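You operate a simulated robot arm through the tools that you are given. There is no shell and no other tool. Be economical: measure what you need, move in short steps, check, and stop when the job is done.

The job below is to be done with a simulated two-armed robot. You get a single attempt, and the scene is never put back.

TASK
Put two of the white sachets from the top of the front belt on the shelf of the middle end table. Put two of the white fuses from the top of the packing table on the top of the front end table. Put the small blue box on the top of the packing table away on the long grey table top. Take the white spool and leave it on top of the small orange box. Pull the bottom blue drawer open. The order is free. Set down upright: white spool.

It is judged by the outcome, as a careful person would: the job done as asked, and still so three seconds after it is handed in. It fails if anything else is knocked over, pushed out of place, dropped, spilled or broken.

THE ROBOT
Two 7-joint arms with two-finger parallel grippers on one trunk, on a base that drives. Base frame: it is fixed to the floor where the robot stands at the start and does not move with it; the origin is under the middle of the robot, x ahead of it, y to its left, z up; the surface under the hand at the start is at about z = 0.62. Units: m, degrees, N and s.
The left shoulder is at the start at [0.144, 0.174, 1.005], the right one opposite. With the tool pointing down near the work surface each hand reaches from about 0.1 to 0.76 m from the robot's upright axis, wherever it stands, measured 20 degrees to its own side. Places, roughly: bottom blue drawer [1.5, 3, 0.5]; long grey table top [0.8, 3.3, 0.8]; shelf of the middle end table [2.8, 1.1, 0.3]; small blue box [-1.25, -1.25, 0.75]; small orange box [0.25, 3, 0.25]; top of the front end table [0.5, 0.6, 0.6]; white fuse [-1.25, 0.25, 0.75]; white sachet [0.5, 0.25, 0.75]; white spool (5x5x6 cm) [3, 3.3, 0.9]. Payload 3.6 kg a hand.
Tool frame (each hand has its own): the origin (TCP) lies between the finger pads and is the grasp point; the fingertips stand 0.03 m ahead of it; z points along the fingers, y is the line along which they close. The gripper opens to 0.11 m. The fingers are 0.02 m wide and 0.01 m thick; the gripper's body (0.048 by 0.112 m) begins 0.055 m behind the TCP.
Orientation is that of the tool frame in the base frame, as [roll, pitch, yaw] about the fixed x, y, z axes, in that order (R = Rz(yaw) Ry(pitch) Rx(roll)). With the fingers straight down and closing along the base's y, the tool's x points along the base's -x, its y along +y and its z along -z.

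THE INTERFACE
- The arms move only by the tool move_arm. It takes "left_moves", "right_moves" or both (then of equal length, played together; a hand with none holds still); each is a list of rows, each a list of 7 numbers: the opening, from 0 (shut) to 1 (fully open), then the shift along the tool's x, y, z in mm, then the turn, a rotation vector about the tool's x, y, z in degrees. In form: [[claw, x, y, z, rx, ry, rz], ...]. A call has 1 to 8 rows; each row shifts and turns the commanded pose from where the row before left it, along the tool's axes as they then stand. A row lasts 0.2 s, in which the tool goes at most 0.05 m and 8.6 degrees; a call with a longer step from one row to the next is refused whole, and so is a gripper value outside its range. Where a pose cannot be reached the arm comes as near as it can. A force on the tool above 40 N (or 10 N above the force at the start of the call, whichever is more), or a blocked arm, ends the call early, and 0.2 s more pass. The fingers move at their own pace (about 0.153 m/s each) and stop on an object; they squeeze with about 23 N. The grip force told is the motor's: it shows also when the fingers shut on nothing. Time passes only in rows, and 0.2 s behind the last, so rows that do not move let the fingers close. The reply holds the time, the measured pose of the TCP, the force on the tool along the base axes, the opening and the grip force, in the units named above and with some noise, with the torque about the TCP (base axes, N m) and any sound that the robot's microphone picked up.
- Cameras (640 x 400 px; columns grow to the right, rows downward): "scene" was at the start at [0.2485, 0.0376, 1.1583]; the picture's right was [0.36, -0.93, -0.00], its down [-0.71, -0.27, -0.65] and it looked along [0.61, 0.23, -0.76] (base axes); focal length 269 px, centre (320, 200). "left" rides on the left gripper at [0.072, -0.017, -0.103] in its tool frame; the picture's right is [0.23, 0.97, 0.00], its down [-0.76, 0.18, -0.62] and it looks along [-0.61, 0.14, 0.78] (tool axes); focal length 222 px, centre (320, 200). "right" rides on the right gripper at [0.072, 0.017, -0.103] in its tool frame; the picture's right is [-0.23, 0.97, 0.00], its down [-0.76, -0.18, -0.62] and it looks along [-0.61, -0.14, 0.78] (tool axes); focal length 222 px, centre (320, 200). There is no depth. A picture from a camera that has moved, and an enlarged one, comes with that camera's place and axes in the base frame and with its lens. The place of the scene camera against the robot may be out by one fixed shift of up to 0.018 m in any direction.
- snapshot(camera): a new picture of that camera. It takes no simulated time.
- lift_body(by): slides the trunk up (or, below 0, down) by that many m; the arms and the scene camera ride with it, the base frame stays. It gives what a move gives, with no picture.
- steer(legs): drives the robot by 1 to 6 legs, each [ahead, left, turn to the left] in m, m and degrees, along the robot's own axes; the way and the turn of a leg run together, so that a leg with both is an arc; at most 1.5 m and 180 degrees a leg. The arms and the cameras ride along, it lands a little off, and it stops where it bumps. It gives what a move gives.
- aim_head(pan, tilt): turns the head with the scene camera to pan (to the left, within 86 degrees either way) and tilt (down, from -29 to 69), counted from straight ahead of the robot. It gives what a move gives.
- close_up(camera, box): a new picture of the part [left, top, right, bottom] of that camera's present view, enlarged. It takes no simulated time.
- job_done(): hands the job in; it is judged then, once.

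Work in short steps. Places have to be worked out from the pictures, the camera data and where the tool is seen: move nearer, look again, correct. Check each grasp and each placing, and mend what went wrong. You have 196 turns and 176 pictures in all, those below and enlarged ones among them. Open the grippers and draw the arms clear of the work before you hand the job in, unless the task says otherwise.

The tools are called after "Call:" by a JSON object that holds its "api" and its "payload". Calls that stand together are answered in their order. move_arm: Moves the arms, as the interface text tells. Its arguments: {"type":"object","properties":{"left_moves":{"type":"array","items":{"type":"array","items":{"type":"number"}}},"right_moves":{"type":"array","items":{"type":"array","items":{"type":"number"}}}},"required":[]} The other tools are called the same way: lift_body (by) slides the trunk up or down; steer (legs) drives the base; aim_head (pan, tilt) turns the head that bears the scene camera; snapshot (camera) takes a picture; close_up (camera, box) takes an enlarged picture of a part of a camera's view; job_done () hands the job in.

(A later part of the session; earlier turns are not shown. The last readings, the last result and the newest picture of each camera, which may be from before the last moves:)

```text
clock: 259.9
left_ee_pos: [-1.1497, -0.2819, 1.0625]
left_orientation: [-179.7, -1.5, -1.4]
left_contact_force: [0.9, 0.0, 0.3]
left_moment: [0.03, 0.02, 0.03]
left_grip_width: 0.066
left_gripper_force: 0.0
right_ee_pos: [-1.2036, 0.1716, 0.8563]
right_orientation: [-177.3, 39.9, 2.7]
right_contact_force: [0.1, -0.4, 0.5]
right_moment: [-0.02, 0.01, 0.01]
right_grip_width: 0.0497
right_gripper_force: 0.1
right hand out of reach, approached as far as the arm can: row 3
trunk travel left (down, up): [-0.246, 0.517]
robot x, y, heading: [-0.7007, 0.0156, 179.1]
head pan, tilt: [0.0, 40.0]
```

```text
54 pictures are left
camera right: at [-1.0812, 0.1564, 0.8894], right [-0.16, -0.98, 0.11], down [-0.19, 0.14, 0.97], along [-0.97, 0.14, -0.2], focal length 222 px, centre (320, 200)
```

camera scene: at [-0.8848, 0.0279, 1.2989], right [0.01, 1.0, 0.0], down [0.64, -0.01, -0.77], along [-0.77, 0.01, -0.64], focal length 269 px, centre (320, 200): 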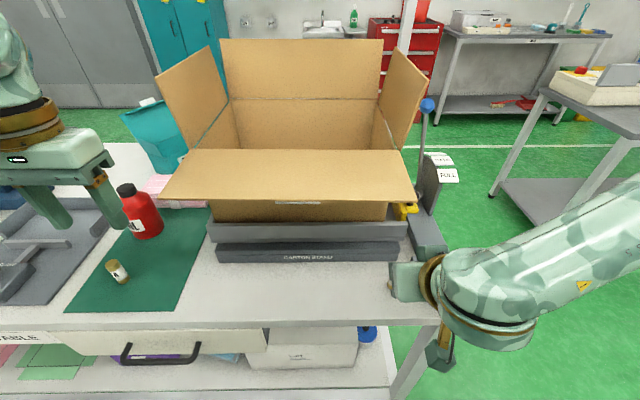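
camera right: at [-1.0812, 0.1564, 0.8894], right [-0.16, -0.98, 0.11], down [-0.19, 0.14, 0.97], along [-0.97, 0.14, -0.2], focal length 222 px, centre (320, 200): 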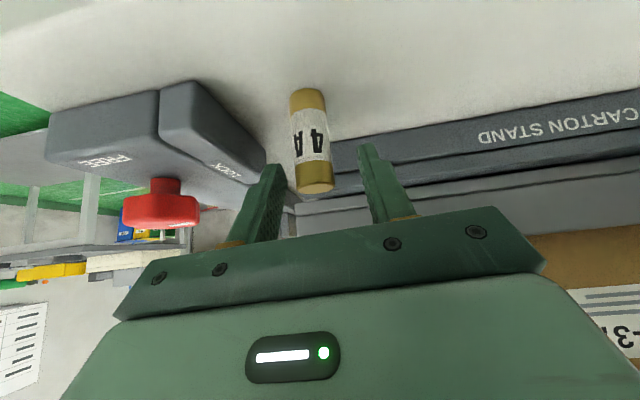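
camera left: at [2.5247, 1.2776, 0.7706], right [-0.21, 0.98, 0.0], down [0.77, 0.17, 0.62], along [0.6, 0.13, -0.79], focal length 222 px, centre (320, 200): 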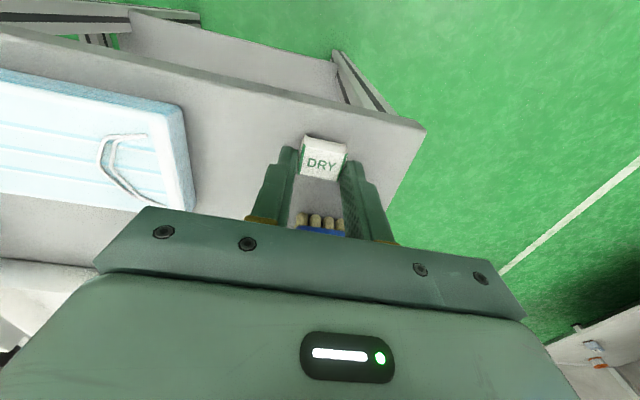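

Fuse between the fingers. Close and lift.

Call:
{"api": "move_arm", "payload": {"right_moves": [[0.15, 0, 0, 0, 0, 0, 0], [0.1, 0, 0, 0, 0, 0, 0], [0.1, 0, 0, 0, 0, 0, 0], [0.1, -15, 0, -18, 0, 0, 0], [0.1, 5, 0, -30, 0, 0, 0], [0.1, 5, 0, -30, 0, 0, 0]]}}

Call:
{"api": "snapshot", "payload": {"camera": "right"}}

Call:
{"api": "snapshot", "payload": {"camera": "scene"}}

```text
clock: 261.3
left_ee_pos: [-1.15, -0.281, 1.0629]
left_orientation: [-179.6, -1.5, -1.4]
left_contact_force: [0.0, 0.1, 0.3]
left_moment: [0.0, 0.05, -0.02]
left_grip_width: 0.066
left_gripper_force: 0.1
right_ee_pos: [-1.1537, 0.1689, 0.9194]
right_orientation: [-177.3, 40.2, 2.6]
right_contact_force: [-0.5, 0.3, 0.0]
right_moment: [-0.03, 0.02, -0.01]
right_grip_width: 0.021
right_gripper_force: 22.9
trunk travel left (down, up): [-0.246, 0.517]
robot x, y, heading: [-0.6995, 0.0188, 179.1]
head pan, tilt: [0.0, 40.0]
```

```text
53 pictures are left
camera right: at [-1.0321, 0.1538, 0.9507], right [-0.16, -0.98, 0.11], down [-0.18, 0.14, 0.97], along [-0.97, 0.14, -0.2], focal length 222 px, centre (320, 200)
```

right: 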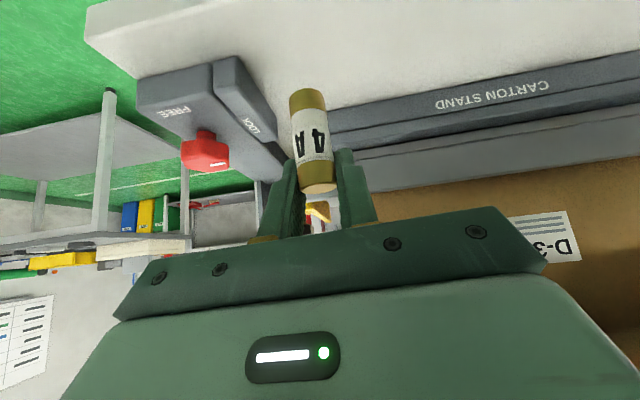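

```text
52 pictures are left
camera scene: at [-0.8839, 0.0294, 1.2991], right [0.01, 1.0, 0.0], down [0.64, -0.01, -0.77], along [-0.77, 0.01, -0.64], focal length 269 px, centre (320, 200)
```

scene: 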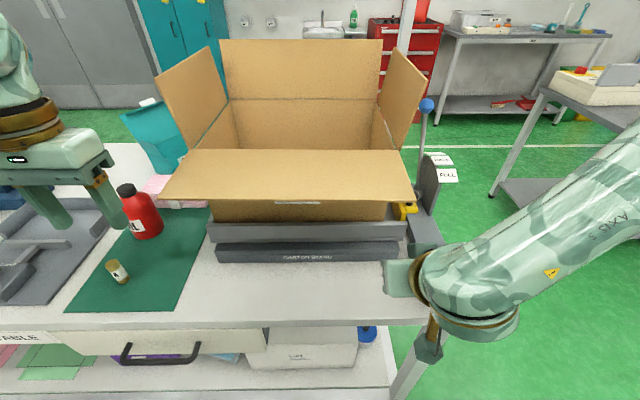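

Fuse A held. Fuse B is at ~(-1.218, -0.385). Bring the left hand over with a 20° tilt, retracting the right a little.

Call:
{"api": "move_arm", "payload": {"left_moves": [[0.45, -5, 26, 30, 0, 0, 0], [0.45, -5, 26, 30, 0, 0, 0], [0.45, -5, 26, 30, 0, 0, 0], [0.45, -5, 26, 30, 0, 0, 0], [0.45, 0, 0, 0, 0, -7, 0], [0.45, 0, 0, 0, 0, -7, 0], [0.45, 0, 0, 0, 0, -7, 0]], "right_moves": [[0.1, 15, 0, -13, 0, 0, 0], [0.1, 15, 0, -13, 0, 0, 0], [0.1, 15, 0, -13, 0, 0, 0], [0.1, 15, 0, -13, 0, 0, 0], [0.1, 0, 0, 0, 0, 0, 0], [0.1, 0, 0, 0, 0, 0, 0], [0.1, 0, 0, 0, 0, 0, 0]]}}

Call:
{"api": "snapshot", "payload": {"camera": "left"}}

```text
clock: 262.9
left_ee_pos: [-1.1687, -0.3861, 0.9417]
left_orientation: [-179.7, 19.6, -1.2]
left_contact_force: [-0.4, 0.4, 0.4]
left_moment: [0.01, -0.03, -0.02]
left_grip_width: 0.0495
left_gripper_force: 0.0
right_ee_pos: [-1.1116, 0.15, 0.9067]
right_orientation: [-177.3, 40.2, 2.6]
right_contact_force: [-0.9, 1.1, 0.5]
right_moment: [-0.02, 0.01, 0.01]
right_grip_width: 0.0211
right_gripper_force: 23.5
right hand out of reach, approached as far as the arm can: row 2, 3, 4
trunk travel left (down, up): [-0.246, 0.517]
robot x, y, heading: [-0.7039, 0.0177, 179.3]
head pan, tilt: [0.0, 40.0]
```

```text
51 pictures are left
camera left: at [-1.0648, -0.3709, 1.0161], right [0.19, -0.98, -0.08], down [-0.51, -0.17, 0.84], along [-0.84, -0.12, -0.53], focal length 222 px, centre (320, 200)
```

left: 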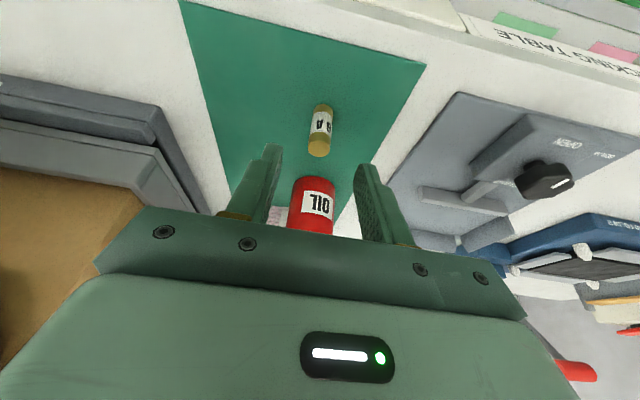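

Fuse B at (-1.218, -0.386). Slide in and grasp.

Call:
{"api": "move_arm", "payload": {"left_moves": [[0.45, -5.3, 0, 33, 0, 0, 0], [0.45, -5.3, 0, 33, 0, 0, 0], [0.45, -5.3, 0, 32, 0, 0, 0], [0.45, 0, 0, 0, 0, 0, 0]]}}

Call:
{"api": "snapshot", "payload": {"camera": "left"}}

```text
clock: 263.9
left_ee_pos: [-1.2162, -0.3816, 0.8539]
left_orientation: [-179.6, 19.4, -1.3]
left_contact_force: [0.2, -0.4, 0.2]
left_moment: [0.01, 0.0, 0.03]
left_grip_width: 0.0493
left_gripper_force: 0.0
right_ee_pos: [-1.1121, 0.1489, 0.9072]
right_orientation: [-177.3, 40.2, 2.6]
right_contact_force: [-0.2, 0.3, -0.5]
right_moment: [0.0, 0.0, 0.02]
right_grip_width: 0.0209
right_gripper_force: 22.8
trunk travel left (down, up): [-0.246, 0.517]
robot x, y, heading: [-0.705, 0.0165, 179.2]
head pan, tilt: [0.0, 40.0]
```

```text
50 pictures are left
camera left: at [-1.113, -0.3672, 0.9284], right [0.19, -0.98, -0.08], down [-0.51, -0.17, 0.84], along [-0.84, -0.12, -0.54], focal length 222 px, centre (320, 200)
```

left: 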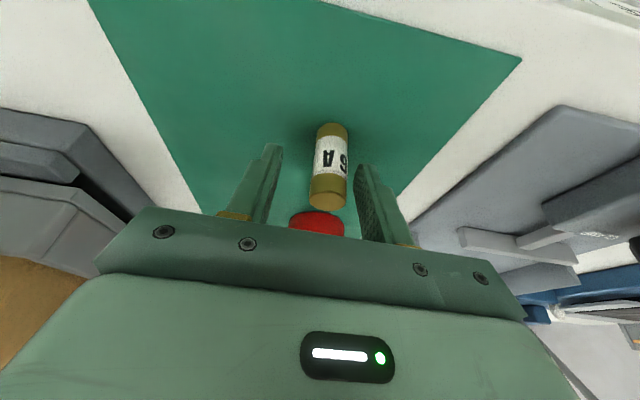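

Call:
{"api": "move_arm", "payload": {"left_moves": [[0.45, 0, 4, 0, 0, 0, 0], [0.1, 0, 0, 0, 0, 0, 0], [0.1, 0, 0, 0, 0, 0, 0], [0.1, 0, 0, 0, 0, 0, 0], [0.1, -8, 0, -24, 0, 0, 0], [0.1, 0, 0, -35, 0, 0, 0], [0.1, 0, 0, -35, 0, 0, 0]]}}

Call:
{"api": "snapshot", "payload": {"camera": "left"}}

Call:
{"api": "snapshot", "payload": {"camera": "scene"}}

```text
clock: 265.5
left_ee_pos: [-1.1926, -0.386, 0.9483]
left_orientation: [-179.5, 19.5, -1.3]
left_contact_force: [0.7, 0.5, 0.2]
left_moment: [0.01, 0.0, -0.03]
left_grip_width: 0.021
left_gripper_force: 23.0
right_ee_pos: [-1.1133, 0.1492, 0.9079]
right_orientation: [-177.2, 40.2, 2.6]
right_contact_force: [0.0, 0.8, -1.0]
right_moment: [0.0, -0.02, 0.0]
right_grip_width: 0.0209
right_gripper_force: 22.8
trunk travel left (down, up): [-0.246, 0.517]
robot x, y, heading: [-0.7018, 0.0168, 179.3]
head pan, tilt: [0.0, 40.0]
```

```text
49 pictures are left
camera left: at [-1.0886, -0.3719, 1.0229], right [0.19, -0.98, -0.08], down [-0.51, -0.17, 0.84], along [-0.84, -0.12, -0.54], focal length 222 px, centre (320, 200)
```

left: 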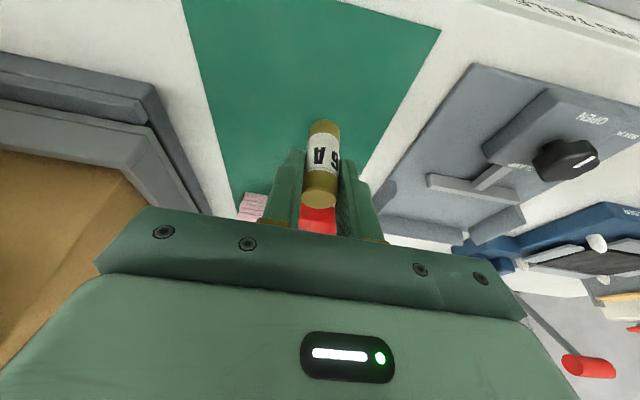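

```text
48 pictures are left
camera scene: at [-0.8838, 0.0295, 1.2992], right [0.01, 1.0, 0.0], down [0.64, -0.01, -0.77], along [-0.77, 0.01, -0.64], focal length 269 px, centre (320, 200)
```

scene: 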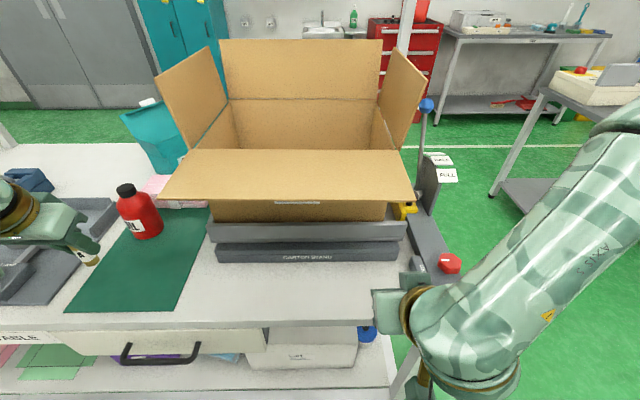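

Both fuses are held. Back away from the packing table, turn around, and face the front end table.

Call:
{"api": "steer", "payload": {"legs": [[-0.45, 0, 0], [0, 0, -178], [0, 0.45, 0]]}}

Call:
{"api": "aim_head", "payload": {"pan": 0, "tilt": 50}}

Call:
{"api": "snapshot", "payload": {"camera": "scene"}}

```text
clock: 277.7
left_ee_pos: [0.1545, 0.9108, 0.9477]
left_orientation: [-179.5, 19.5, -175.2]
left_contact_force: [-0.5, 0.0, -0.3]
left_moment: [0.01, -0.01, -0.04]
left_grip_width: 0.0208
left_gripper_force: 23.2
right_ee_pos: [0.132, 0.37, 0.9053]
right_orientation: [-177.2, 40.2, -171.3]
right_contact_force: [-0.6, -0.1, -1.1]
right_moment: [0.02, 0.04, -0.02]
right_grip_width: 0.0211
right_gripper_force: 22.9
trunk travel left (down, up): [-0.246, 0.517]
robot x, y, heading: [-0.29, 0.4578, 5.1]
head pan, tilt: [0.0, 40.0]
```

```text
clock: 278.4
left_ee_pos: [0.154, 0.9095, 0.9494]
left_orientation: [-179.6, 19.6, -175.2]
left_contact_force: [-0.6, -1.1, -0.8]
left_moment: [-0.04, 0.05, -0.02]
left_grip_width: 0.0213
left_gripper_force: 23.0
right_ee_pos: [0.1318, 0.3692, 0.9074]
right_orientation: [-177.4, 40.2, -171.5]
right_contact_force: [-0.9, 0.2, -0.1]
right_moment: [-0.03, -0.02, -0.02]
right_grip_width: 0.0211
right_gripper_force: 23.1
trunk travel left (down, up): [-0.246, 0.517]
robot x, y, heading: [-0.2911, 0.4562, 5.1]
head pan, tilt: [0.0, 50.0]
```

```text
47 pictures are left
camera scene: at [-0.1058, 0.4833, 1.2849], right [0.09, -1.0, 0.0], down [-0.76, -0.07, -0.64], along [0.64, 0.06, -0.77], focal length 269 px, centre (320, 200)
```

scene: 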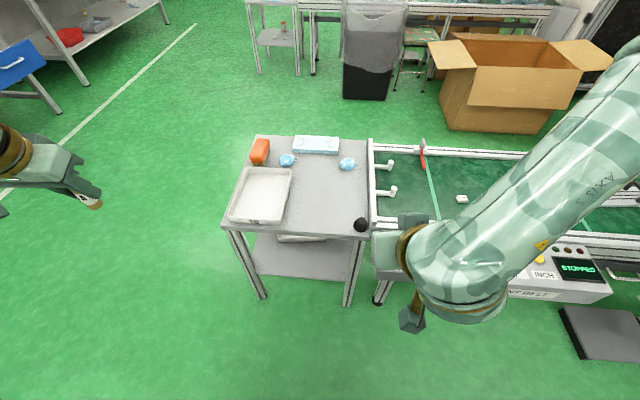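

The free spot on the end table is between the tray (y>0.65) and the black knob: put fuse A at (0.45, 0.48) and B at (0.45, 0.56). Align and lower the trunk.

Call:
{"api": "steer", "payload": {"legs": [[0, 0, -5.1], [0.17, 0.15, 0]]}}

Call:
{"api": "lift_body", "payload": {"by": -0.17}}

Call:
{"api": "snapshot", "payload": {"camera": "right"}}

```text
clock: 280.6
left_ee_pos: [0.3672, 1.0168, 0.9469]
left_orientation: [-179.6, 19.4, 179.7]
left_contact_force: [0.4, 0.1, -1.2]
left_moment: [0.0, 0.01, 0.0]
left_grip_width: 0.0213
left_gripper_force: 23.2
right_ee_pos: [0.2946, 0.48, 0.9058]
right_orientation: [-177.3, 40.1, -176.3]
right_contact_force: [0.2, 1.8, -0.8]
right_moment: [-0.02, -0.01, -0.01]
right_grip_width: 0.0211
right_gripper_force: 22.6
trunk travel left (down, up): [-0.246, 0.517]
robot x, y, heading: [-0.119, 0.6062, 0.2]
head pan, tilt: [0.0, 50.0]
```

```text
clock: 282.5
left_ee_pos: [0.3643, 1.0171, 0.7785]
left_orientation: [-179.5, 19.5, 179.7]
left_contact_force: [0.5, -0.2, 0.0]
left_moment: [-0.03, 0.0, 0.0]
left_grip_width: 0.0212
left_gripper_force: 23.5
right_ee_pos: [0.3121, 0.4799, 0.6685]
right_orientation: [-178.0, 27.8, -177.0]
right_contact_force: [0.9, 0.3, -0.1]
right_moment: [0.01, -0.01, 0.01]
right_grip_width: 0.0211
right_gripper_force: 23.2
trunk travel left (down, up): [-0.076, 0.687]
robot x, y, heading: [-0.117, 0.6029, 0.3]
head pan, tilt: [0.0, 50.0]
```

```text
46 pictures are left
camera right: at [0.1989, 0.4966, 0.7267], right [0.16, 0.98, 0.08], down [0.39, -0.14, 0.91], along [0.91, -0.12, -0.41], focal length 222 px, centre (320, 200)
```

right: 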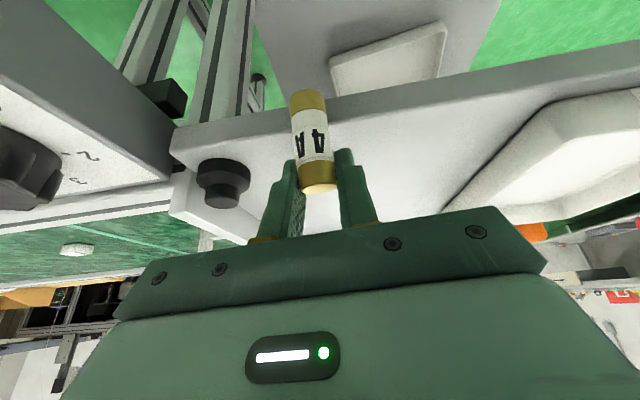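

The hand dropped and untilted; raise it, restore the 40° tilt, then move forward over the target.

Call:
{"api": "move_arm", "payload": {"right_moves": [[0.1, -21, 0, -40, 0, 0, 0], [0.1, -21, 0, -40, 0, 0, 0], [0.1, 0, 0, 0, 0, -6.2, 0], [0.1, 0, 0, 0, 0, -6.2, 0], [0.1, -35, 0, 30, 0, 0, 0], [0.1, -35, 0, 30, 0, 0, 0], [0.1, -35, 0, 30, 0, 0, 0]]}}

Call:
{"api": "snapshot", "payload": {"camera": "right"}}

Call:
{"api": "snapshot", "payload": {"camera": "scene"}}

```text
clock: 284.1
left_ee_pos: [0.3654, 1.0164, 0.7782]
left_orientation: [-179.6, 19.4, 179.7]
left_contact_force: [0.4, -0.4, -0.5]
left_moment: [0.01, -0.01, -0.01]
left_grip_width: 0.0212
left_gripper_force: 23.0
right_ee_pos: [0.4939, 0.5158, 0.7428]
right_orientation: [-177.7, 40.0, -176.4]
right_contact_force: [0.1, 0.8, -0.1]
right_moment: [-0.02, -0.01, 0.0]
right_grip_width: 0.0212
right_gripper_force: 23.4
right hand out of reach, approached as far as the arm can: row 1, 2, 3, 4
trunk travel left (down, up): [-0.076, 0.687]
robot x, y, heading: [-0.1234, 0.6057, -0.1]
head pan, tilt: [0.0, 50.0]
```

```text
45 pictures are left
camera right: at [0.3707, 0.5305, 0.776], right [0.14, 0.98, 0.12], down [0.19, -0.14, 0.97], along [0.97, -0.11, -0.2], focal length 222 px, centre (320, 200)
```

right: 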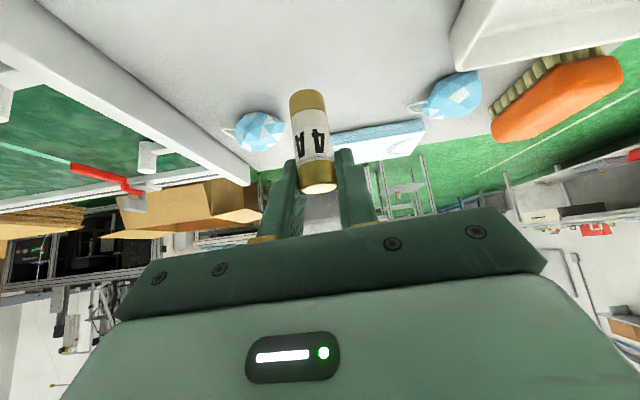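

```text
44 pictures are left
camera scene: at [0.1644, 0.6156, 1.1048], right [0.0, -1.0, 0.0], down [-0.77, 0.0, -0.64], along [0.64, 0.0, -0.77], focal length 269 px, centre (320, 200)
```

scene: 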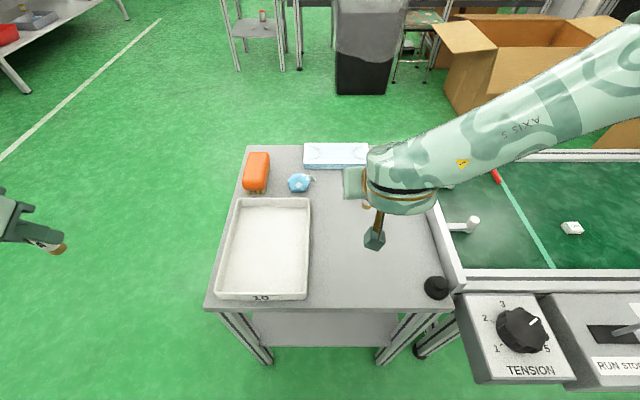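

Move to (0.46, 0.485) and lower to ~0.683, then feel for contact.

Call:
{"api": "move_arm", "payload": {"right_moves": [[0.1, 32, -15, 12, 0, 0, 0], [0.1, 32, -15, 12, 0, 0, 0], [0.1, 0, 0, 0, 0, 0, 0]]}}

```text
clock: 284.9
left_ee_pos: [0.3655, 1.0176, 0.7781]
left_orientation: [-179.5, 19.5, 179.7]
left_contact_force: [0.3, 0.5, -0.2]
left_moment: [0.01, 0.0, 0.02]
left_grip_width: 0.0214
left_gripper_force: 22.8
right_ee_pos: [0.4601, 0.4841, 0.6865]
right_orientation: [-177.7, 40.1, -176.5]
right_contact_force: [0.3, 0.8, -0.6]
right_moment: [0.01, -0.02, -0.01]
right_grip_width: 0.0209
right_gripper_force: 22.3
trunk travel left (down, up): [-0.076, 0.687]
robot x, y, heading: [-0.1173, 0.6054, 0.3]
head pan, tilt: [0.0, 50.0]
```

Call:
{"api": "move_arm", "payload": {"right_moves": [[0.1, 3, 0, 4, 0, 0, 0], [0.1, 3, 0, 4, 0, 0, 0], [0.1, 0, 0, 0, 0, 0, 0]]}}

Call:
{"api": "snapshot", "payload": {"camera": "right"}}

```text
clock: 285.7
left_ee_pos: [0.3652, 1.0158, 0.777]
left_orientation: [-179.6, 19.5, 179.7]
left_contact_force: [0.2, 0.8, -0.3]
left_moment: [-0.01, -0.02, 0.01]
left_grip_width: 0.0212
left_gripper_force: 23.1
right_ee_pos: [0.4615, 0.4841, 0.6788]
right_orientation: [-177.8, 40.0, -176.5]
right_contact_force: [-0.1, -0.4, 0.3]
right_moment: [0.03, 0.01, 0.02]
right_grip_width: 0.021
right_gripper_force: 22.8
trunk travel left (down, up): [-0.076, 0.687]
robot x, y, heading: [-0.117, 0.6043, 0.2]
head pan, tilt: [0.0, 50.0]
```

```text
43 pictures are left
camera right: at [0.3389, 0.499, 0.7112], right [0.14, 0.98, 0.12], down [0.19, -0.14, 0.97], along [0.97, -0.11, -0.2], focal length 222 px, centre (320, 200)
```

right: 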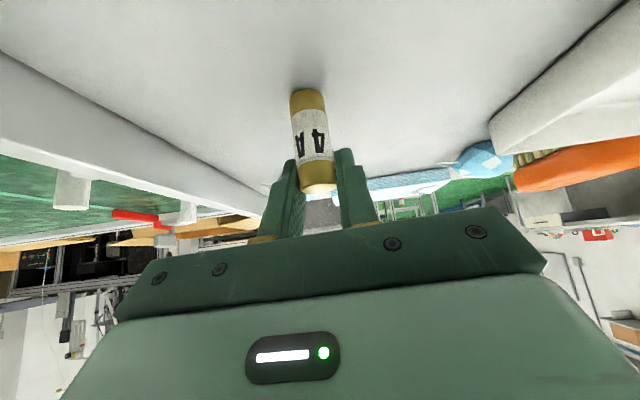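

Call:
{"api": "move_arm", "payload": {"right_moves": [[0.1, 3.2, 0, 3.8, 0, 0, 0], [0.1, 2, 0, 2.4, 0, 0, 0], [0.1, 0, 0, 0, 0, 0, 0]]}}

```text
clock: 286.5
left_ee_pos: [0.364, 1.0167, 0.778]
left_orientation: [-179.6, 19.5, 179.7]
left_contact_force: [0.0, -0.6, 0.4]
left_moment: [-0.01, 0.0, -0.03]
left_grip_width: 0.0211
left_gripper_force: 22.9
right_ee_pos: [0.4608, 0.4834, 0.6688]
right_orientation: [-177.8, 40.2, -176.5]
right_contact_force: [-0.5, 1.3, 14.4]
right_moment: [0.05, -0.02, 0.01]
right_grip_width: 0.021
right_gripper_force: 23.8
trunk travel left (down, up): [-0.076, 0.687]
robot x, y, heading: [-0.1198, 0.6073, 0.2]
head pan, tilt: [0.0, 50.0]
```

Contact (14 N). Release and withdraw along the finger axis.

Call:
{"api": "move_arm", "payload": {"right_moves": [[0.1, -0.6, 0, -0.8, 0, 0, 0], [0.3, 0, 0, 0, 0, 0, 0], [0.5, 0, 0, 0, 0, 0, 0], [0.5, 0, 0, 0, 0, 0, 0], [0.5, 0, 0, -30, 0, 0, 0], [0.5, 0, 0, -40, 0, 0, 0], [0.5, 0, 0, -40, 0, 0, 0]]}}

Call:
{"api": "snapshot", "payload": {"camera": "right"}}

```text
clock: 288.1
left_ee_pos: [0.3643, 1.0172, 0.7786]
left_orientation: [-179.6, 19.5, 179.8]
left_contact_force: [-0.1, -0.1, -1.0]
left_moment: [-0.01, 0.01, 0.02]
left_grip_width: 0.0213
left_gripper_force: 22.4
right_ee_pos: [0.3869, 0.4828, 0.7543]
right_orientation: [-177.6, 40.0, -176.3]
right_contact_force: [-0.4, 0.2, -1.1]
right_moment: [-0.02, -0.01, 0.0]
right_grip_width: 0.0551
right_gripper_force: 0.0
trunk travel left (down, up): [-0.076, 0.687]
robot x, y, heading: [-0.1205, 0.6017, 0.2]
head pan, tilt: [0.0, 50.0]
```

```text
42 pictures are left
camera right: at [0.2636, 0.498, 0.7865], right [0.14, 0.98, 0.12], down [0.19, -0.14, 0.97], along [0.97, -0.11, -0.2], focal length 222 px, centre (320, 200)
```

right: 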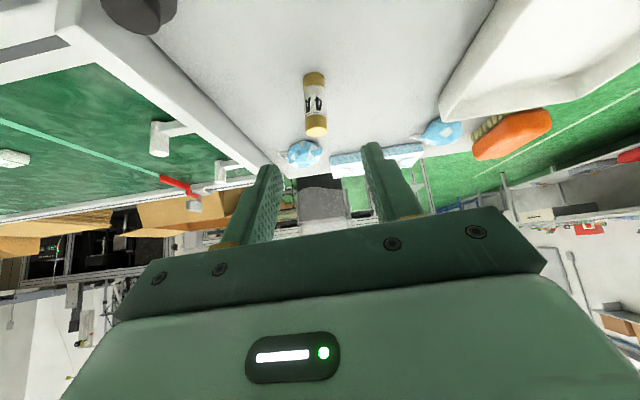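

Fuse A stands. Raise the right hand, bring the left inward, and strafe right so the left is over its spot.

Call:
{"api": "move_arm", "payload": {"right_moves": [[0.5, -20, 0, -31, 0, 0, 0], [0.5, -20, 0, -31, 0, 0, 0], [0.5, -20, 0, -31, 0, 0, 0], [0.5, -20, 0, -31, 0, 0, 0]], "left_moves": [[0.1, 0, -30, 0, 0, 0, 0], [0.1, 0, -30, 0, 0, 0, 0], [0.1, 0, -30, 0, 0, 0, 0], [0.1, 0, -20, 0, 0, 0, 0]]}}

Call:
{"api": "steer", "payload": {"legs": [[0.04, -0.34, 0]]}}

Call:
{"api": "snapshot", "payload": {"camera": "left"}}

Call:
{"api": "snapshot", "payload": {"camera": "scene"}}

```text
clock: 289.1
left_ee_pos: [0.3645, 0.9064, 0.7794]
left_orientation: [-179.6, 19.5, 179.8]
left_contact_force: [-0.5, 0.1, -1.1]
left_moment: [0.04, -0.02, 0.0]
left_grip_width: 0.0209
left_gripper_force: 22.9
right_ee_pos: [0.3693, 0.4878, 0.8997]
right_orientation: [-177.7, 40.0, -176.3]
right_contact_force: [0.1, 0.5, -0.4]
right_moment: [0.02, -0.01, 0.02]
right_grip_width: 0.055
right_gripper_force: 0.0
trunk travel left (down, up): [-0.076, 0.687]
robot x, y, heading: [-0.1184, 0.6062, 0.2]
head pan, tilt: [0.0, 50.0]
```

```text
clock: 291.4
left_ee_pos: [0.4064, 0.5493, 0.7788]
left_orientation: [-179.7, 19.6, 179.3]
left_contact_force: [-0.1, -0.2, 0.3]
left_moment: [0.01, 0.01, 0.02]
left_grip_width: 0.021
left_gripper_force: 23.1
right_ee_pos: [0.4086, 0.1305, 0.9005]
right_orientation: [-177.9, 40.0, -176.7]
right_contact_force: [0.2, -0.5, -0.1]
right_moment: [0.04, 0.01, 0.0]
right_grip_width: 0.055
right_gripper_force: 0.1
trunk travel left (down, up): [-0.076, 0.687]
robot x, y, heading: [-0.0833, 0.2523, -0.2]
head pan, tilt: [0.0, 50.0]
```

```text
41 pictures are left
camera left: at [0.3031, 0.5339, 0.8532], right [-0.2, 0.98, -0.08], down [0.51, 0.17, 0.84], along [0.83, 0.13, -0.54], focal length 222 px, centre (320, 200)
```

left: 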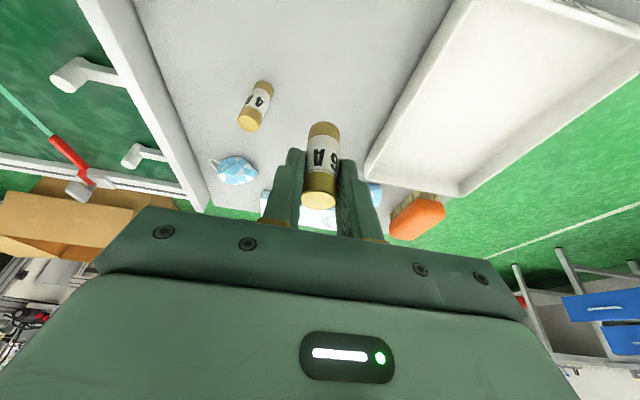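

```text
40 pictures are left
camera scene: at [0.2029, 0.2594, 1.105], right [0.0, -1.0, 0.0], down [-0.77, 0.0, -0.64], along [0.64, 0.0, -0.77], focal length 269 px, centre (320, 200)
```

scene: 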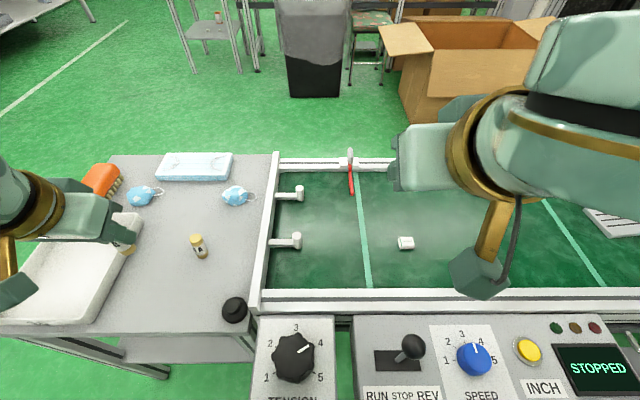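

Lower fuse B at about (0.44, 0.56).

Call:
{"api": "move_arm", "payload": {"left_moves": [[0.1, 0, 3, 32, 0, 0, 0], [0.1, 0, 3, 32, 0, 0, 0], [0.1, 0, 2, 36, 0, 0, 0], [0.1, 0, 0, 0, 0, 0, 0]]}}

Call:
{"api": "snapshot", "payload": {"camera": "left"}}

```text
clock: 292.4
left_ee_pos: [0.4378, 0.5566, 0.6828]
left_orientation: [-179.6, 19.5, 179.4]
left_contact_force: [0.0, 0.1, 1.0]
left_moment: [0.0, -0.03, -0.03]
left_grip_width: 0.0213
left_gripper_force: 23.0
right_ee_pos: [0.4083, 0.1309, 0.9003]
right_orientation: [-177.8, 40.1, -176.9]
right_contact_force: [-0.1, 0.3, -0.2]
right_moment: [0.01, 0.0, -0.01]
right_grip_width: 0.0548
right_gripper_force: 0.1
trunk travel left (down, up): [-0.076, 0.687]
robot x, y, heading: [-0.0769, 0.2504, -0.4]
head pan, tilt: [0.0, 50.0]
```

```text
39 pictures are left
camera left: at [0.3343, 0.5426, 0.7576], right [-0.2, 0.98, -0.08], down [0.51, 0.18, 0.84], along [0.83, 0.13, -0.54], focal length 222 px, centre (320, 200)
```

left: 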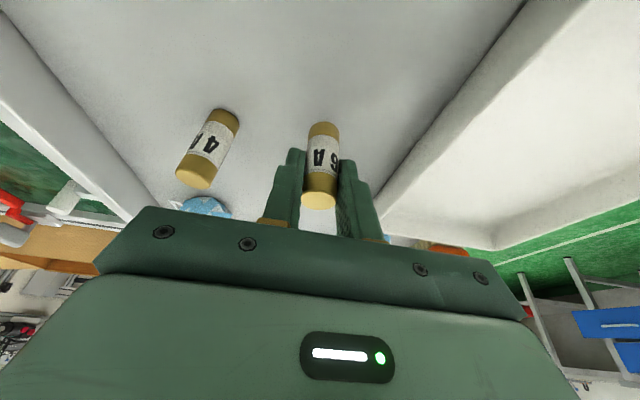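

Call:
{"api": "move_arm", "payload": {"left_moves": [[0.1, 3, 0, 8.5, 0, 0, 0], [0.1, 2, 0, 5, 0, 0, 0], [0.1, 1, 0, 3, 0, 0, 0], [0.1, 0, 0, 0, 0, 0, 0]]}}

```text
clock: 293.4
left_ee_pos: [0.4372, 0.5548, 0.6688]
left_orientation: [-179.8, 19.7, 179.2]
left_contact_force: [-0.3, 4.7, 15.0]
left_moment: [0.19, -0.11, 0.04]
left_grip_width: 0.0213
left_gripper_force: 22.9
right_ee_pos: [0.4065, 0.1309, 0.9006]
right_orientation: [-177.8, 40.1, -176.7]
right_contact_force: [-0.3, 0.1, -0.1]
right_moment: [0.04, 0.0, -0.01]
right_grip_width: 0.055
right_gripper_force: 0.1
trunk travel left (down, up): [-0.076, 0.687]
robot x, y, heading: [-0.0803, 0.2526, -0.3]
head pan, tilt: [0.0, 50.0]
```

Contact. Release and withdraw up along the fingers.

Call:
{"api": "move_arm", "payload": {"left_moves": [[0.1, 0, 0, -1.5, 0, 0, 0], [0.3, 0, 0, 0, 0, 0, 0], [0.45, 0, 0, 0, 0, 0, 0], [0.45, 0, 0, 0, 0, 0, 0], [0.45, 0, 0, -30, 0, 0, 0], [0.45, 0, 0, -40, 0, 0, 0], [0.45, 0, 0, -40, 0, 0, 0], [0.45, 0, 0, -40, 0, 0, 0]]}}

Call:
{"api": "snapshot", "payload": {"camera": "left"}}

```text
clock: 295.2
left_ee_pos: [0.3857, 0.5556, 0.8099]
left_orientation: [-179.6, 19.5, 179.3]
left_contact_force: [0.0, -0.2, 0.5]
left_moment: [0.0, 0.01, -0.03]
left_grip_width: 0.0491
left_gripper_force: 0.0
right_ee_pos: [0.4074, 0.1309, 0.9011]
right_orientation: [-177.7, 40.1, -176.8]
right_contact_force: [0.0, 0.8, 0.1]
right_moment: [0.02, -0.02, 0.01]
right_grip_width: 0.0549
right_gripper_force: 0.1
trunk travel left (down, up): [-0.076, 0.687]
robot x, y, heading: [-0.0817, 0.2513, -0.2]
head pan, tilt: [0.0, 50.0]
```

```text
38 pictures are left
camera left: at [0.2838, 0.5421, 0.8836], right [-0.2, 0.98, -0.08], down [0.51, 0.17, 0.84], along [0.84, 0.13, -0.54], focal length 222 px, centre (320, 200)
```

left: 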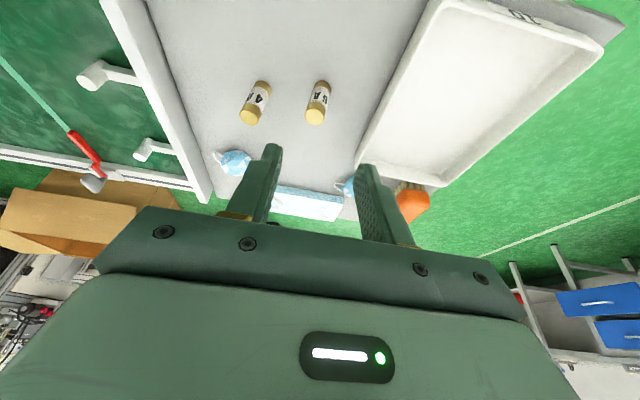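

Both fuses stand on the front end table. Now the small blue box: back off, raise the trunk, turn around and drive along to y≈-1.0.

Call:
{"api": "lift_body", "payload": {"by": 0.18}}

Call:
{"api": "steer", "payload": {"legs": [[-0.27, 0, 0], [0, 0, 180], [0, 1.2, 0]]}}

Call:
{"api": "aim_head", "payload": {"pan": 20, "tilt": 35}}

Call:
{"api": "snapshot", "payload": {"camera": "scene"}}

```text
clock: 297.2
left_ee_pos: [0.3895, 0.5571, 0.9898]
left_orientation: [-179.6, 19.3, 179.3]
left_contact_force: [0.4, 0.3, 0.2]
left_moment: [-0.02, 0.02, -0.02]
left_grip_width: 0.0493
left_gripper_force: 0.1
right_ee_pos: [0.4093, 0.1307, 1.0785]
right_orientation: [-177.7, 40.0, -176.8]
right_contact_force: [0.2, -0.1, 0.1]
right_moment: [-0.02, 0.01, 0.03]
right_grip_width: 0.0551
right_gripper_force: 0.1
trunk travel left (down, up): [-0.256, 0.507]
robot x, y, heading: [-0.0771, 0.2494, -0.0]
head pan, tilt: [0.0, 50.0]
```

```text
clock: 312.2
left_ee_pos: [-0.851, -1.2664, 0.9898]
left_orientation: [-179.6, 19.6, -0.8]
left_contact_force: [0.1, 0.2, -0.4]
left_moment: [0.03, -0.01, -0.04]
left_grip_width: 0.0493
left_gripper_force: 0.0
right_ee_pos: [-0.8707, -0.8407, 1.0794]
right_orientation: [-177.7, 40.0, 3.2]
right_contact_force: [0.8, 0.1, -1.1]
right_moment: [0.0, 0.02, 0.0]
right_grip_width: 0.0548
right_gripper_force: 0.0
trunk travel left (down, up): [-0.256, 0.507]
robot x, y, heading: [-0.3858, -0.9624, 179.6]
head pan, tilt: [0.0, 50.0]
```

```text
clock: 313.0
left_ee_pos: [-0.8516, -1.2668, 0.9904]
left_orientation: [-179.6, 19.5, -0.7]
left_contact_force: [0.0, -0.4, 0.2]
left_moment: [0.02, 0.02, 0.03]
left_grip_width: 0.0494
left_gripper_force: 0.0
right_ee_pos: [-0.8712, -0.8397, 1.0793]
right_orientation: [-177.7, 40.0, 3.1]
right_contact_force: [0.6, 0.1, 0.4]
right_moment: [0.02, -0.02, 0.02]
right_grip_width: 0.0547
right_gripper_force: 0.0
trunk travel left (down, up): [-0.256, 0.507]
robot x, y, heading: [-0.384, -0.9616, 179.4]
head pan, tilt: [20.0, 35.0]
```

```text
37 pictures are left
camera scene: at [-0.5583, -0.9795, 1.3168], right [-0.34, 0.94, 0.0], down [0.54, 0.19, -0.82], along [-0.77, -0.27, -0.57], focal length 269 px, centre (320, 200)
```

scene: 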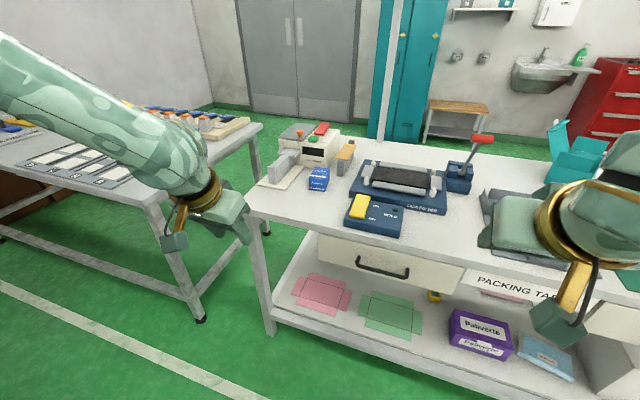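

Blue box at ~(-1.345, -1.26). Drive in 0.37 m and view with the left camera.

Call:
{"api": "steer", "payload": {"legs": [[0.37, 0, 0.5]]}}

Call:
{"api": "snapshot", "payload": {"camera": "left"}}

```text
clock: 315.4
left_ee_pos: [-1.2314, -1.2639, 0.9896]
left_orientation: [-179.7, 19.4, -0.9]
left_contact_force: [0.0, 0.1, 0.0]
left_moment: [-0.04, -0.01, 0.0]
left_grip_width: 0.0493
left_gripper_force: 0.0
right_ee_pos: [-1.2516, -0.8378, 1.079]
right_orientation: [-177.6, 40.0, 3.2]
right_contact_force: [-0.4, -0.5, -0.6]
right_moment: [0.0, -0.03, 0.04]
right_grip_width: 0.0549
right_gripper_force: 0.0
trunk travel left (down, up): [-0.256, 0.507]
robot x, y, heading: [-0.7636, -0.9609, 179.6]
head pan, tilt: [20.0, 35.0]
```

```text
36 pictures are left
camera left: at [-1.1288, -1.2486, 1.0638], right [0.2, -0.98, -0.08], down [-0.51, -0.17, 0.84], along [-0.83, -0.13, -0.54], focal length 222 px, centre (320, 200)
```

left: 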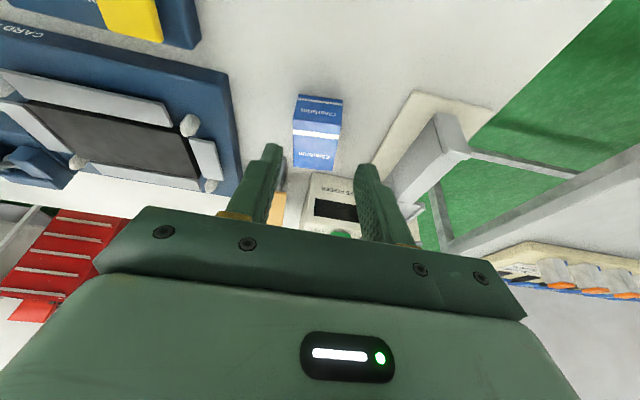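

Box top center (-1.34, -1.272), ~6×6.5×5 cm. Approach with 9 cm opening.

Call:
{"api": "move_arm", "payload": {"left_moves": [[0.85, -12, 2, 43, 0, 0, 0], [0.85, -12, 2, 43, 0, 0, 0], [0.85, -12, 2, 43, 0, 0, 0], [0.85, 0, 0, 0, 0, 0, 0]]}}

Call:
{"api": "snapshot", "payload": {"camera": "left"}}

```text
clock: 316.4
left_ee_pos: [-1.3109, -1.2664, 0.8783]
left_orientation: [-179.6, 19.5, -0.9]
left_contact_force: [-0.7, -0.3, 0.2]
left_moment: [0.0, 0.0, 0.0]
left_grip_width: 0.0935
left_gripper_force: 0.0
right_ee_pos: [-1.2508, -0.8376, 1.0809]
right_orientation: [-177.8, 40.1, 3.1]
right_contact_force: [0.0, -0.5, 0.2]
right_moment: [-0.02, -0.01, 0.0]
right_grip_width: 0.0551
right_gripper_force: 0.1
trunk travel left (down, up): [-0.256, 0.507]
robot x, y, heading: [-0.7631, -0.9585, 179.8]
head pan, tilt: [20.0, 35.0]
```

```text
35 pictures are left
camera left: at [-1.206, -1.2517, 0.9528], right [0.2, -0.98, -0.08], down [-0.51, -0.17, 0.84], along [-0.84, -0.13, -0.53], focal length 222 px, centre (320, 200)
```

left: 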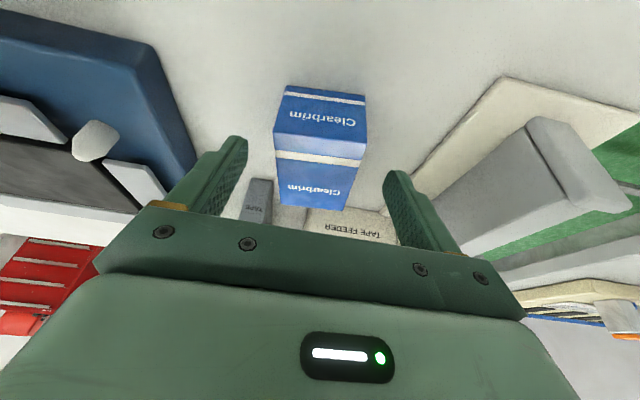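

Call:
{"api": "move_arm", "payload": {"left_moves": [[0.75, -12, 4, 38, 0, 0, 0], [0.75, 0, 0, 0, 0, 0, 0], [0.4, 0, 0, 0, 0, 0, 0], [0.1, 0, 0, 0, 0, 0, 0], [0.1, 0, 0, 0, 0, 0, 0]]}}

Call:
{"api": "snapshot", "payload": {"camera": "left"}}

```text
clock: 317.6
left_ee_pos: [-1.3332, -1.2702, 0.8451]
left_orientation: [-179.6, 19.4, -0.8]
left_contact_force: [-0.4, 0.1, 0.7]
left_moment: [-0.01, -0.01, 0.0]
left_grip_width: 0.0573
left_gripper_force: 22.7
right_ee_pos: [-1.2512, -0.8364, 1.0806]
right_orientation: [-177.7, 40.0, 3.2]
right_contact_force: [0.7, 0.3, 0.2]
right_moment: [-0.01, -0.03, 0.03]
right_grip_width: 0.0548
right_gripper_force: 0.0
trunk travel left (down, up): [-0.256, 0.507]
robot x, y, heading: [-0.7629, -0.9557, 179.9]
head pan, tilt: [20.0, 35.0]
```

```text
34 pictures are left
camera left: at [-1.2301, -1.2551, 0.9195], right [0.2, -0.98, -0.08], down [-0.51, -0.17, 0.84], along [-0.84, -0.13, -0.54], focal length 222 px, centre (320, 200)
```

left: 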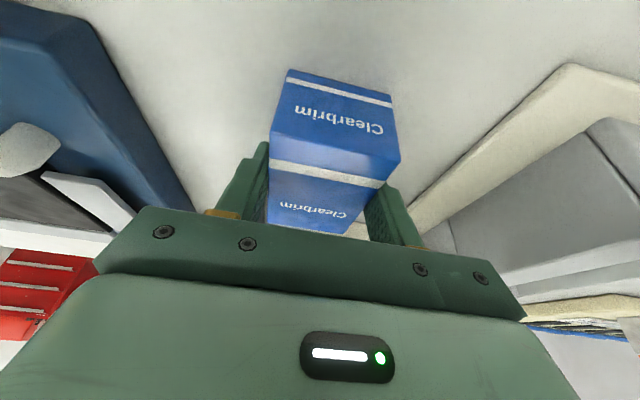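

Box gripped (5.7 cm). Lift, back out, and travel toward the long grey table.

Call:
{"api": "lift_body", "payload": {"by": 0.12}}

Call:
{"api": "steer", "payload": {"legs": [[-0.38, 0, 0], [0, -1.35, 0], [0, -1.35, 0], [0, 0, -90]]}}

Call:
{"api": "aim_head", "payload": {"pan": -20, "tilt": 30}}

Call:
{"api": "snapshot", "payload": {"camera": "scene"}}

Call:
{"api": "snapshot", "payload": {"camera": "left"}}

```text
clock: 319.1
left_ee_pos: [-1.3332, -1.2709, 0.9675]
left_orientation: [-179.6, 19.4, -0.8]
left_contact_force: [-0.2, 0.0, -2.0]
left_moment: [0.0, -0.02, -0.02]
left_grip_width: 0.0576
left_gripper_force: 22.5
right_ee_pos: [-1.2519, -0.8367, 1.2001]
right_orientation: [-177.6, 40.0, 3.1]
right_contact_force: [-0.3, 0.0, 0.4]
right_moment: [-0.03, -0.01, -0.02]
right_grip_width: 0.0549
right_gripper_force: 0.1
trunk travel left (down, up): [-0.376, 0.387]
robot x, y, heading: [-0.7602, -0.9572, 179.8]
head pan, tilt: [20.0, 35.0]
```

```text
clock: 338.2
left_ee_pos: [-0.6593, 2.302, 0.9685]
left_orientation: [-179.6, 19.5, -92.4]
left_contact_force: [0.3, 0.2, -0.9]
left_moment: [-0.02, 0.0, -0.02]
left_grip_width: 0.0574
left_gripper_force: 22.5
right_ee_pos: [-0.2274, 2.2071, 1.1991]
right_orientation: [-177.8, 39.9, -88.5]
right_contact_force: [0.5, 0.3, 0.3]
right_moment: [0.01, 0.0, -0.02]
right_grip_width: 0.0549
right_gripper_force: 0.0
trunk travel left (down, up): [-0.376, 0.387]
robot x, y, heading: [-0.3642, 1.724, 88.2]
head pan, tilt: [20.0, 35.0]
```

```text
clock: 339.2
left_ee_pos: [-0.659, 2.3021, 0.9693]
left_orientation: [-179.6, 19.5, -92.4]
left_contact_force: [0.0, 0.0, -0.2]
left_moment: [0.0, 0.02, 0.01]
left_grip_width: 0.0573
left_gripper_force: 23.1
right_ee_pos: [-0.2271, 2.2077, 1.2006]
right_orientation: [-177.7, 40.0, -88.5]
right_contact_force: [-0.1, -0.4, -0.4]
right_moment: [0.0, 0.01, 0.01]
right_grip_width: 0.0549
right_gripper_force: 0.0
trunk travel left (down, up): [-0.376, 0.387]
robot x, y, heading: [-0.3634, 1.7248, 88.1]
head pan, tilt: [-20.0, 30.0]
```

```text
33 pictures are left
camera scene: at [-0.3212, 1.868, 1.4469], right [0.93, -0.37, 0.0], down [-0.19, -0.46, -0.87], along [0.32, 0.8, -0.5], focal length 269 px, centre (320, 200)
```

scene: 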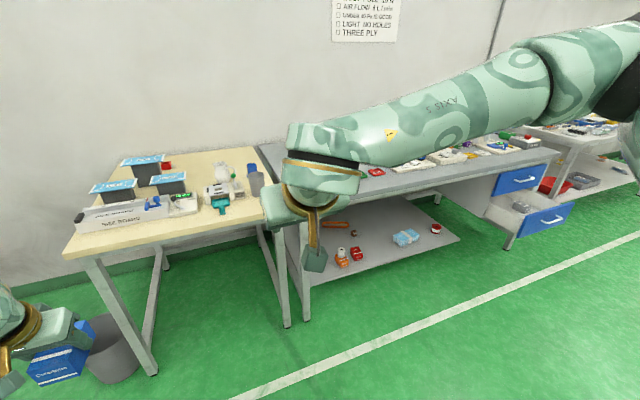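

```text
32 pictures are left
camera left: at [-0.6463, 2.1989, 1.0426], right [-0.98, -0.17, -0.08], down [-0.16, 0.52, 0.84], along [-0.1, 0.84, -0.54], focal length 222 px, centre (320, 200)
```

left: 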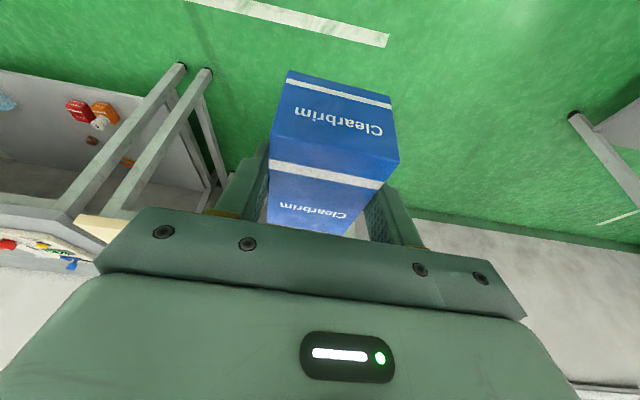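

Destination: front strip of the long grey table at (~0.5, 2.99), which is free and away from the open drawer. Strafe right and look again.

Call:
{"api": "steer", "payload": {"legs": [[0, -1.14, 1.8], [0.4, 0, 0]]}}

Call:
{"api": "aim_head", "payload": {"pan": 15, "tilt": 45}}

Call:
{"api": "snapshot", "payload": {"camera": "scene"}}

```text
clock: 347.1
left_ee_pos: [0.5222, 2.6418, 0.9678]
left_orientation: [-179.6, 19.4, -94.3]
left_contact_force: [0.1, -0.2, -0.2]
left_moment: [-0.03, 0.02, -0.01]
left_grip_width: 0.0575
left_gripper_force: 22.6
right_ee_pos: [0.9489, 2.5327, 1.2002]
right_orientation: [-177.7, 40.0, -90.4]
right_contact_force: [-0.4, 0.8, 0.2]
right_moment: [0.0, -0.01, 0.0]
right_grip_width: 0.0548
right_gripper_force: 0.1
trunk travel left (down, up): [-0.376, 0.387]
robot x, y, heading: [0.7997, 2.055, 86.1]
head pan, tilt: [-20.0, 30.0]
```

```text
clock: 348.1
left_ee_pos: [0.5217, 2.6412, 0.9677]
left_orientation: [-179.6, 19.5, -94.4]
left_contact_force: [0.5, 0.7, -1.2]
left_moment: [0.0, 0.03, 0.02]
left_grip_width: 0.0574
left_gripper_force: 23.0
right_ee_pos: [0.9488, 2.5323, 1.1998]
right_orientation: [-177.7, 39.9, -90.4]
right_contact_force: [0.5, 0.3, -0.4]
right_moment: [-0.02, 0.03, 0.0]
right_grip_width: 0.0545
right_gripper_force: 0.0
trunk travel left (down, up): [-0.376, 0.387]
robot x, y, heading: [0.8009, 2.0504, 86.0]
head pan, tilt: [15.0, 45.0]
```

```text
31 pictures are left
camera scene: at [0.7916, 2.1939, 1.4244], right [0.98, 0.19, 0.0], down [0.14, -0.69, -0.71], along [-0.14, 0.69, -0.71], focal length 269 px, centre (320, 200)
```

scene: 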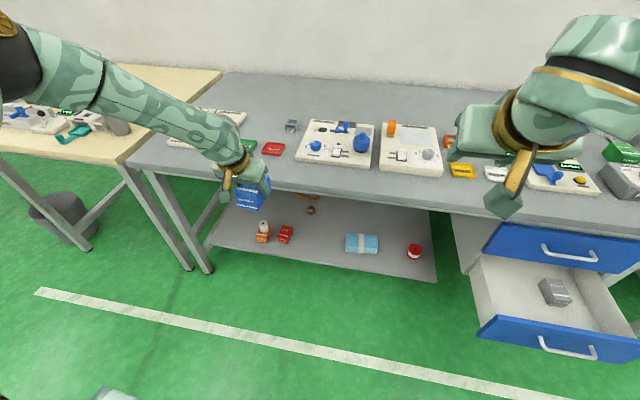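

Items' fronts are at y≈3.0 and the table edge at y≈2.857, so I'll set the box at (0.48, 2.93). Square up, drive 0.31 m, and check.

Call:
{"api": "steer", "payload": {"legs": [[0, 0, 4], [0.3, 0, 0]]}}

Call:
{"api": "snapshot", "payload": {"camera": "left"}}

Call:
{"api": "snapshot", "payload": {"camera": "scene"}}

```text
clock: 350.6
left_ee_pos: [0.4767, 2.9257, 0.9689]
left_orientation: [-179.7, 19.5, -90.1]
left_contact_force: [-0.3, -0.2, -1.1]
left_moment: [-0.01, 0.01, 0.01]
left_grip_width: 0.0574
left_gripper_force: 23.2
right_ee_pos: [0.912, 2.8486, 1.1993]
right_orientation: [-177.7, 40.0, -86.3]
right_contact_force: [-0.4, 0.6, 0.9]
right_moment: [-0.02, -0.02, -0.01]
right_grip_width: 0.055
right_gripper_force: 0.1
trunk travel left (down, up): [-0.376, 0.387]
robot x, y, heading: [0.7924, 2.3575, 90.5]
head pan, tilt: [15.0, 45.0]
```

```text
30 pictures are left
camera left: at [0.4935, 2.8223, 1.0422], right [-0.97, -0.21, -0.08], down [-0.18, 0.51, 0.84], along [-0.14, 0.83, -0.54], focal length 222 px, centre (320, 200)
```

left: 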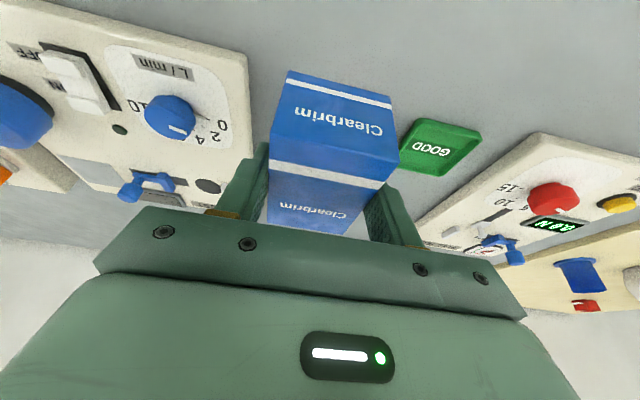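

```text
29 pictures are left
camera scene: at [0.7803, 2.4983, 1.4243], right [0.96, 0.26, 0.0], down [0.19, -0.68, -0.71], along [-0.19, 0.68, -0.71], focal length 269 px, centre (320, 200)
```

scene: 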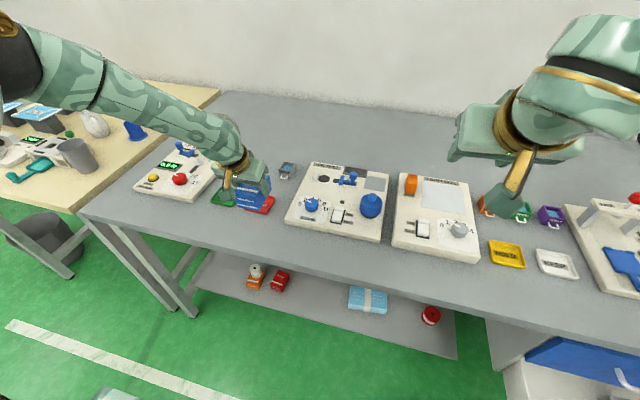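

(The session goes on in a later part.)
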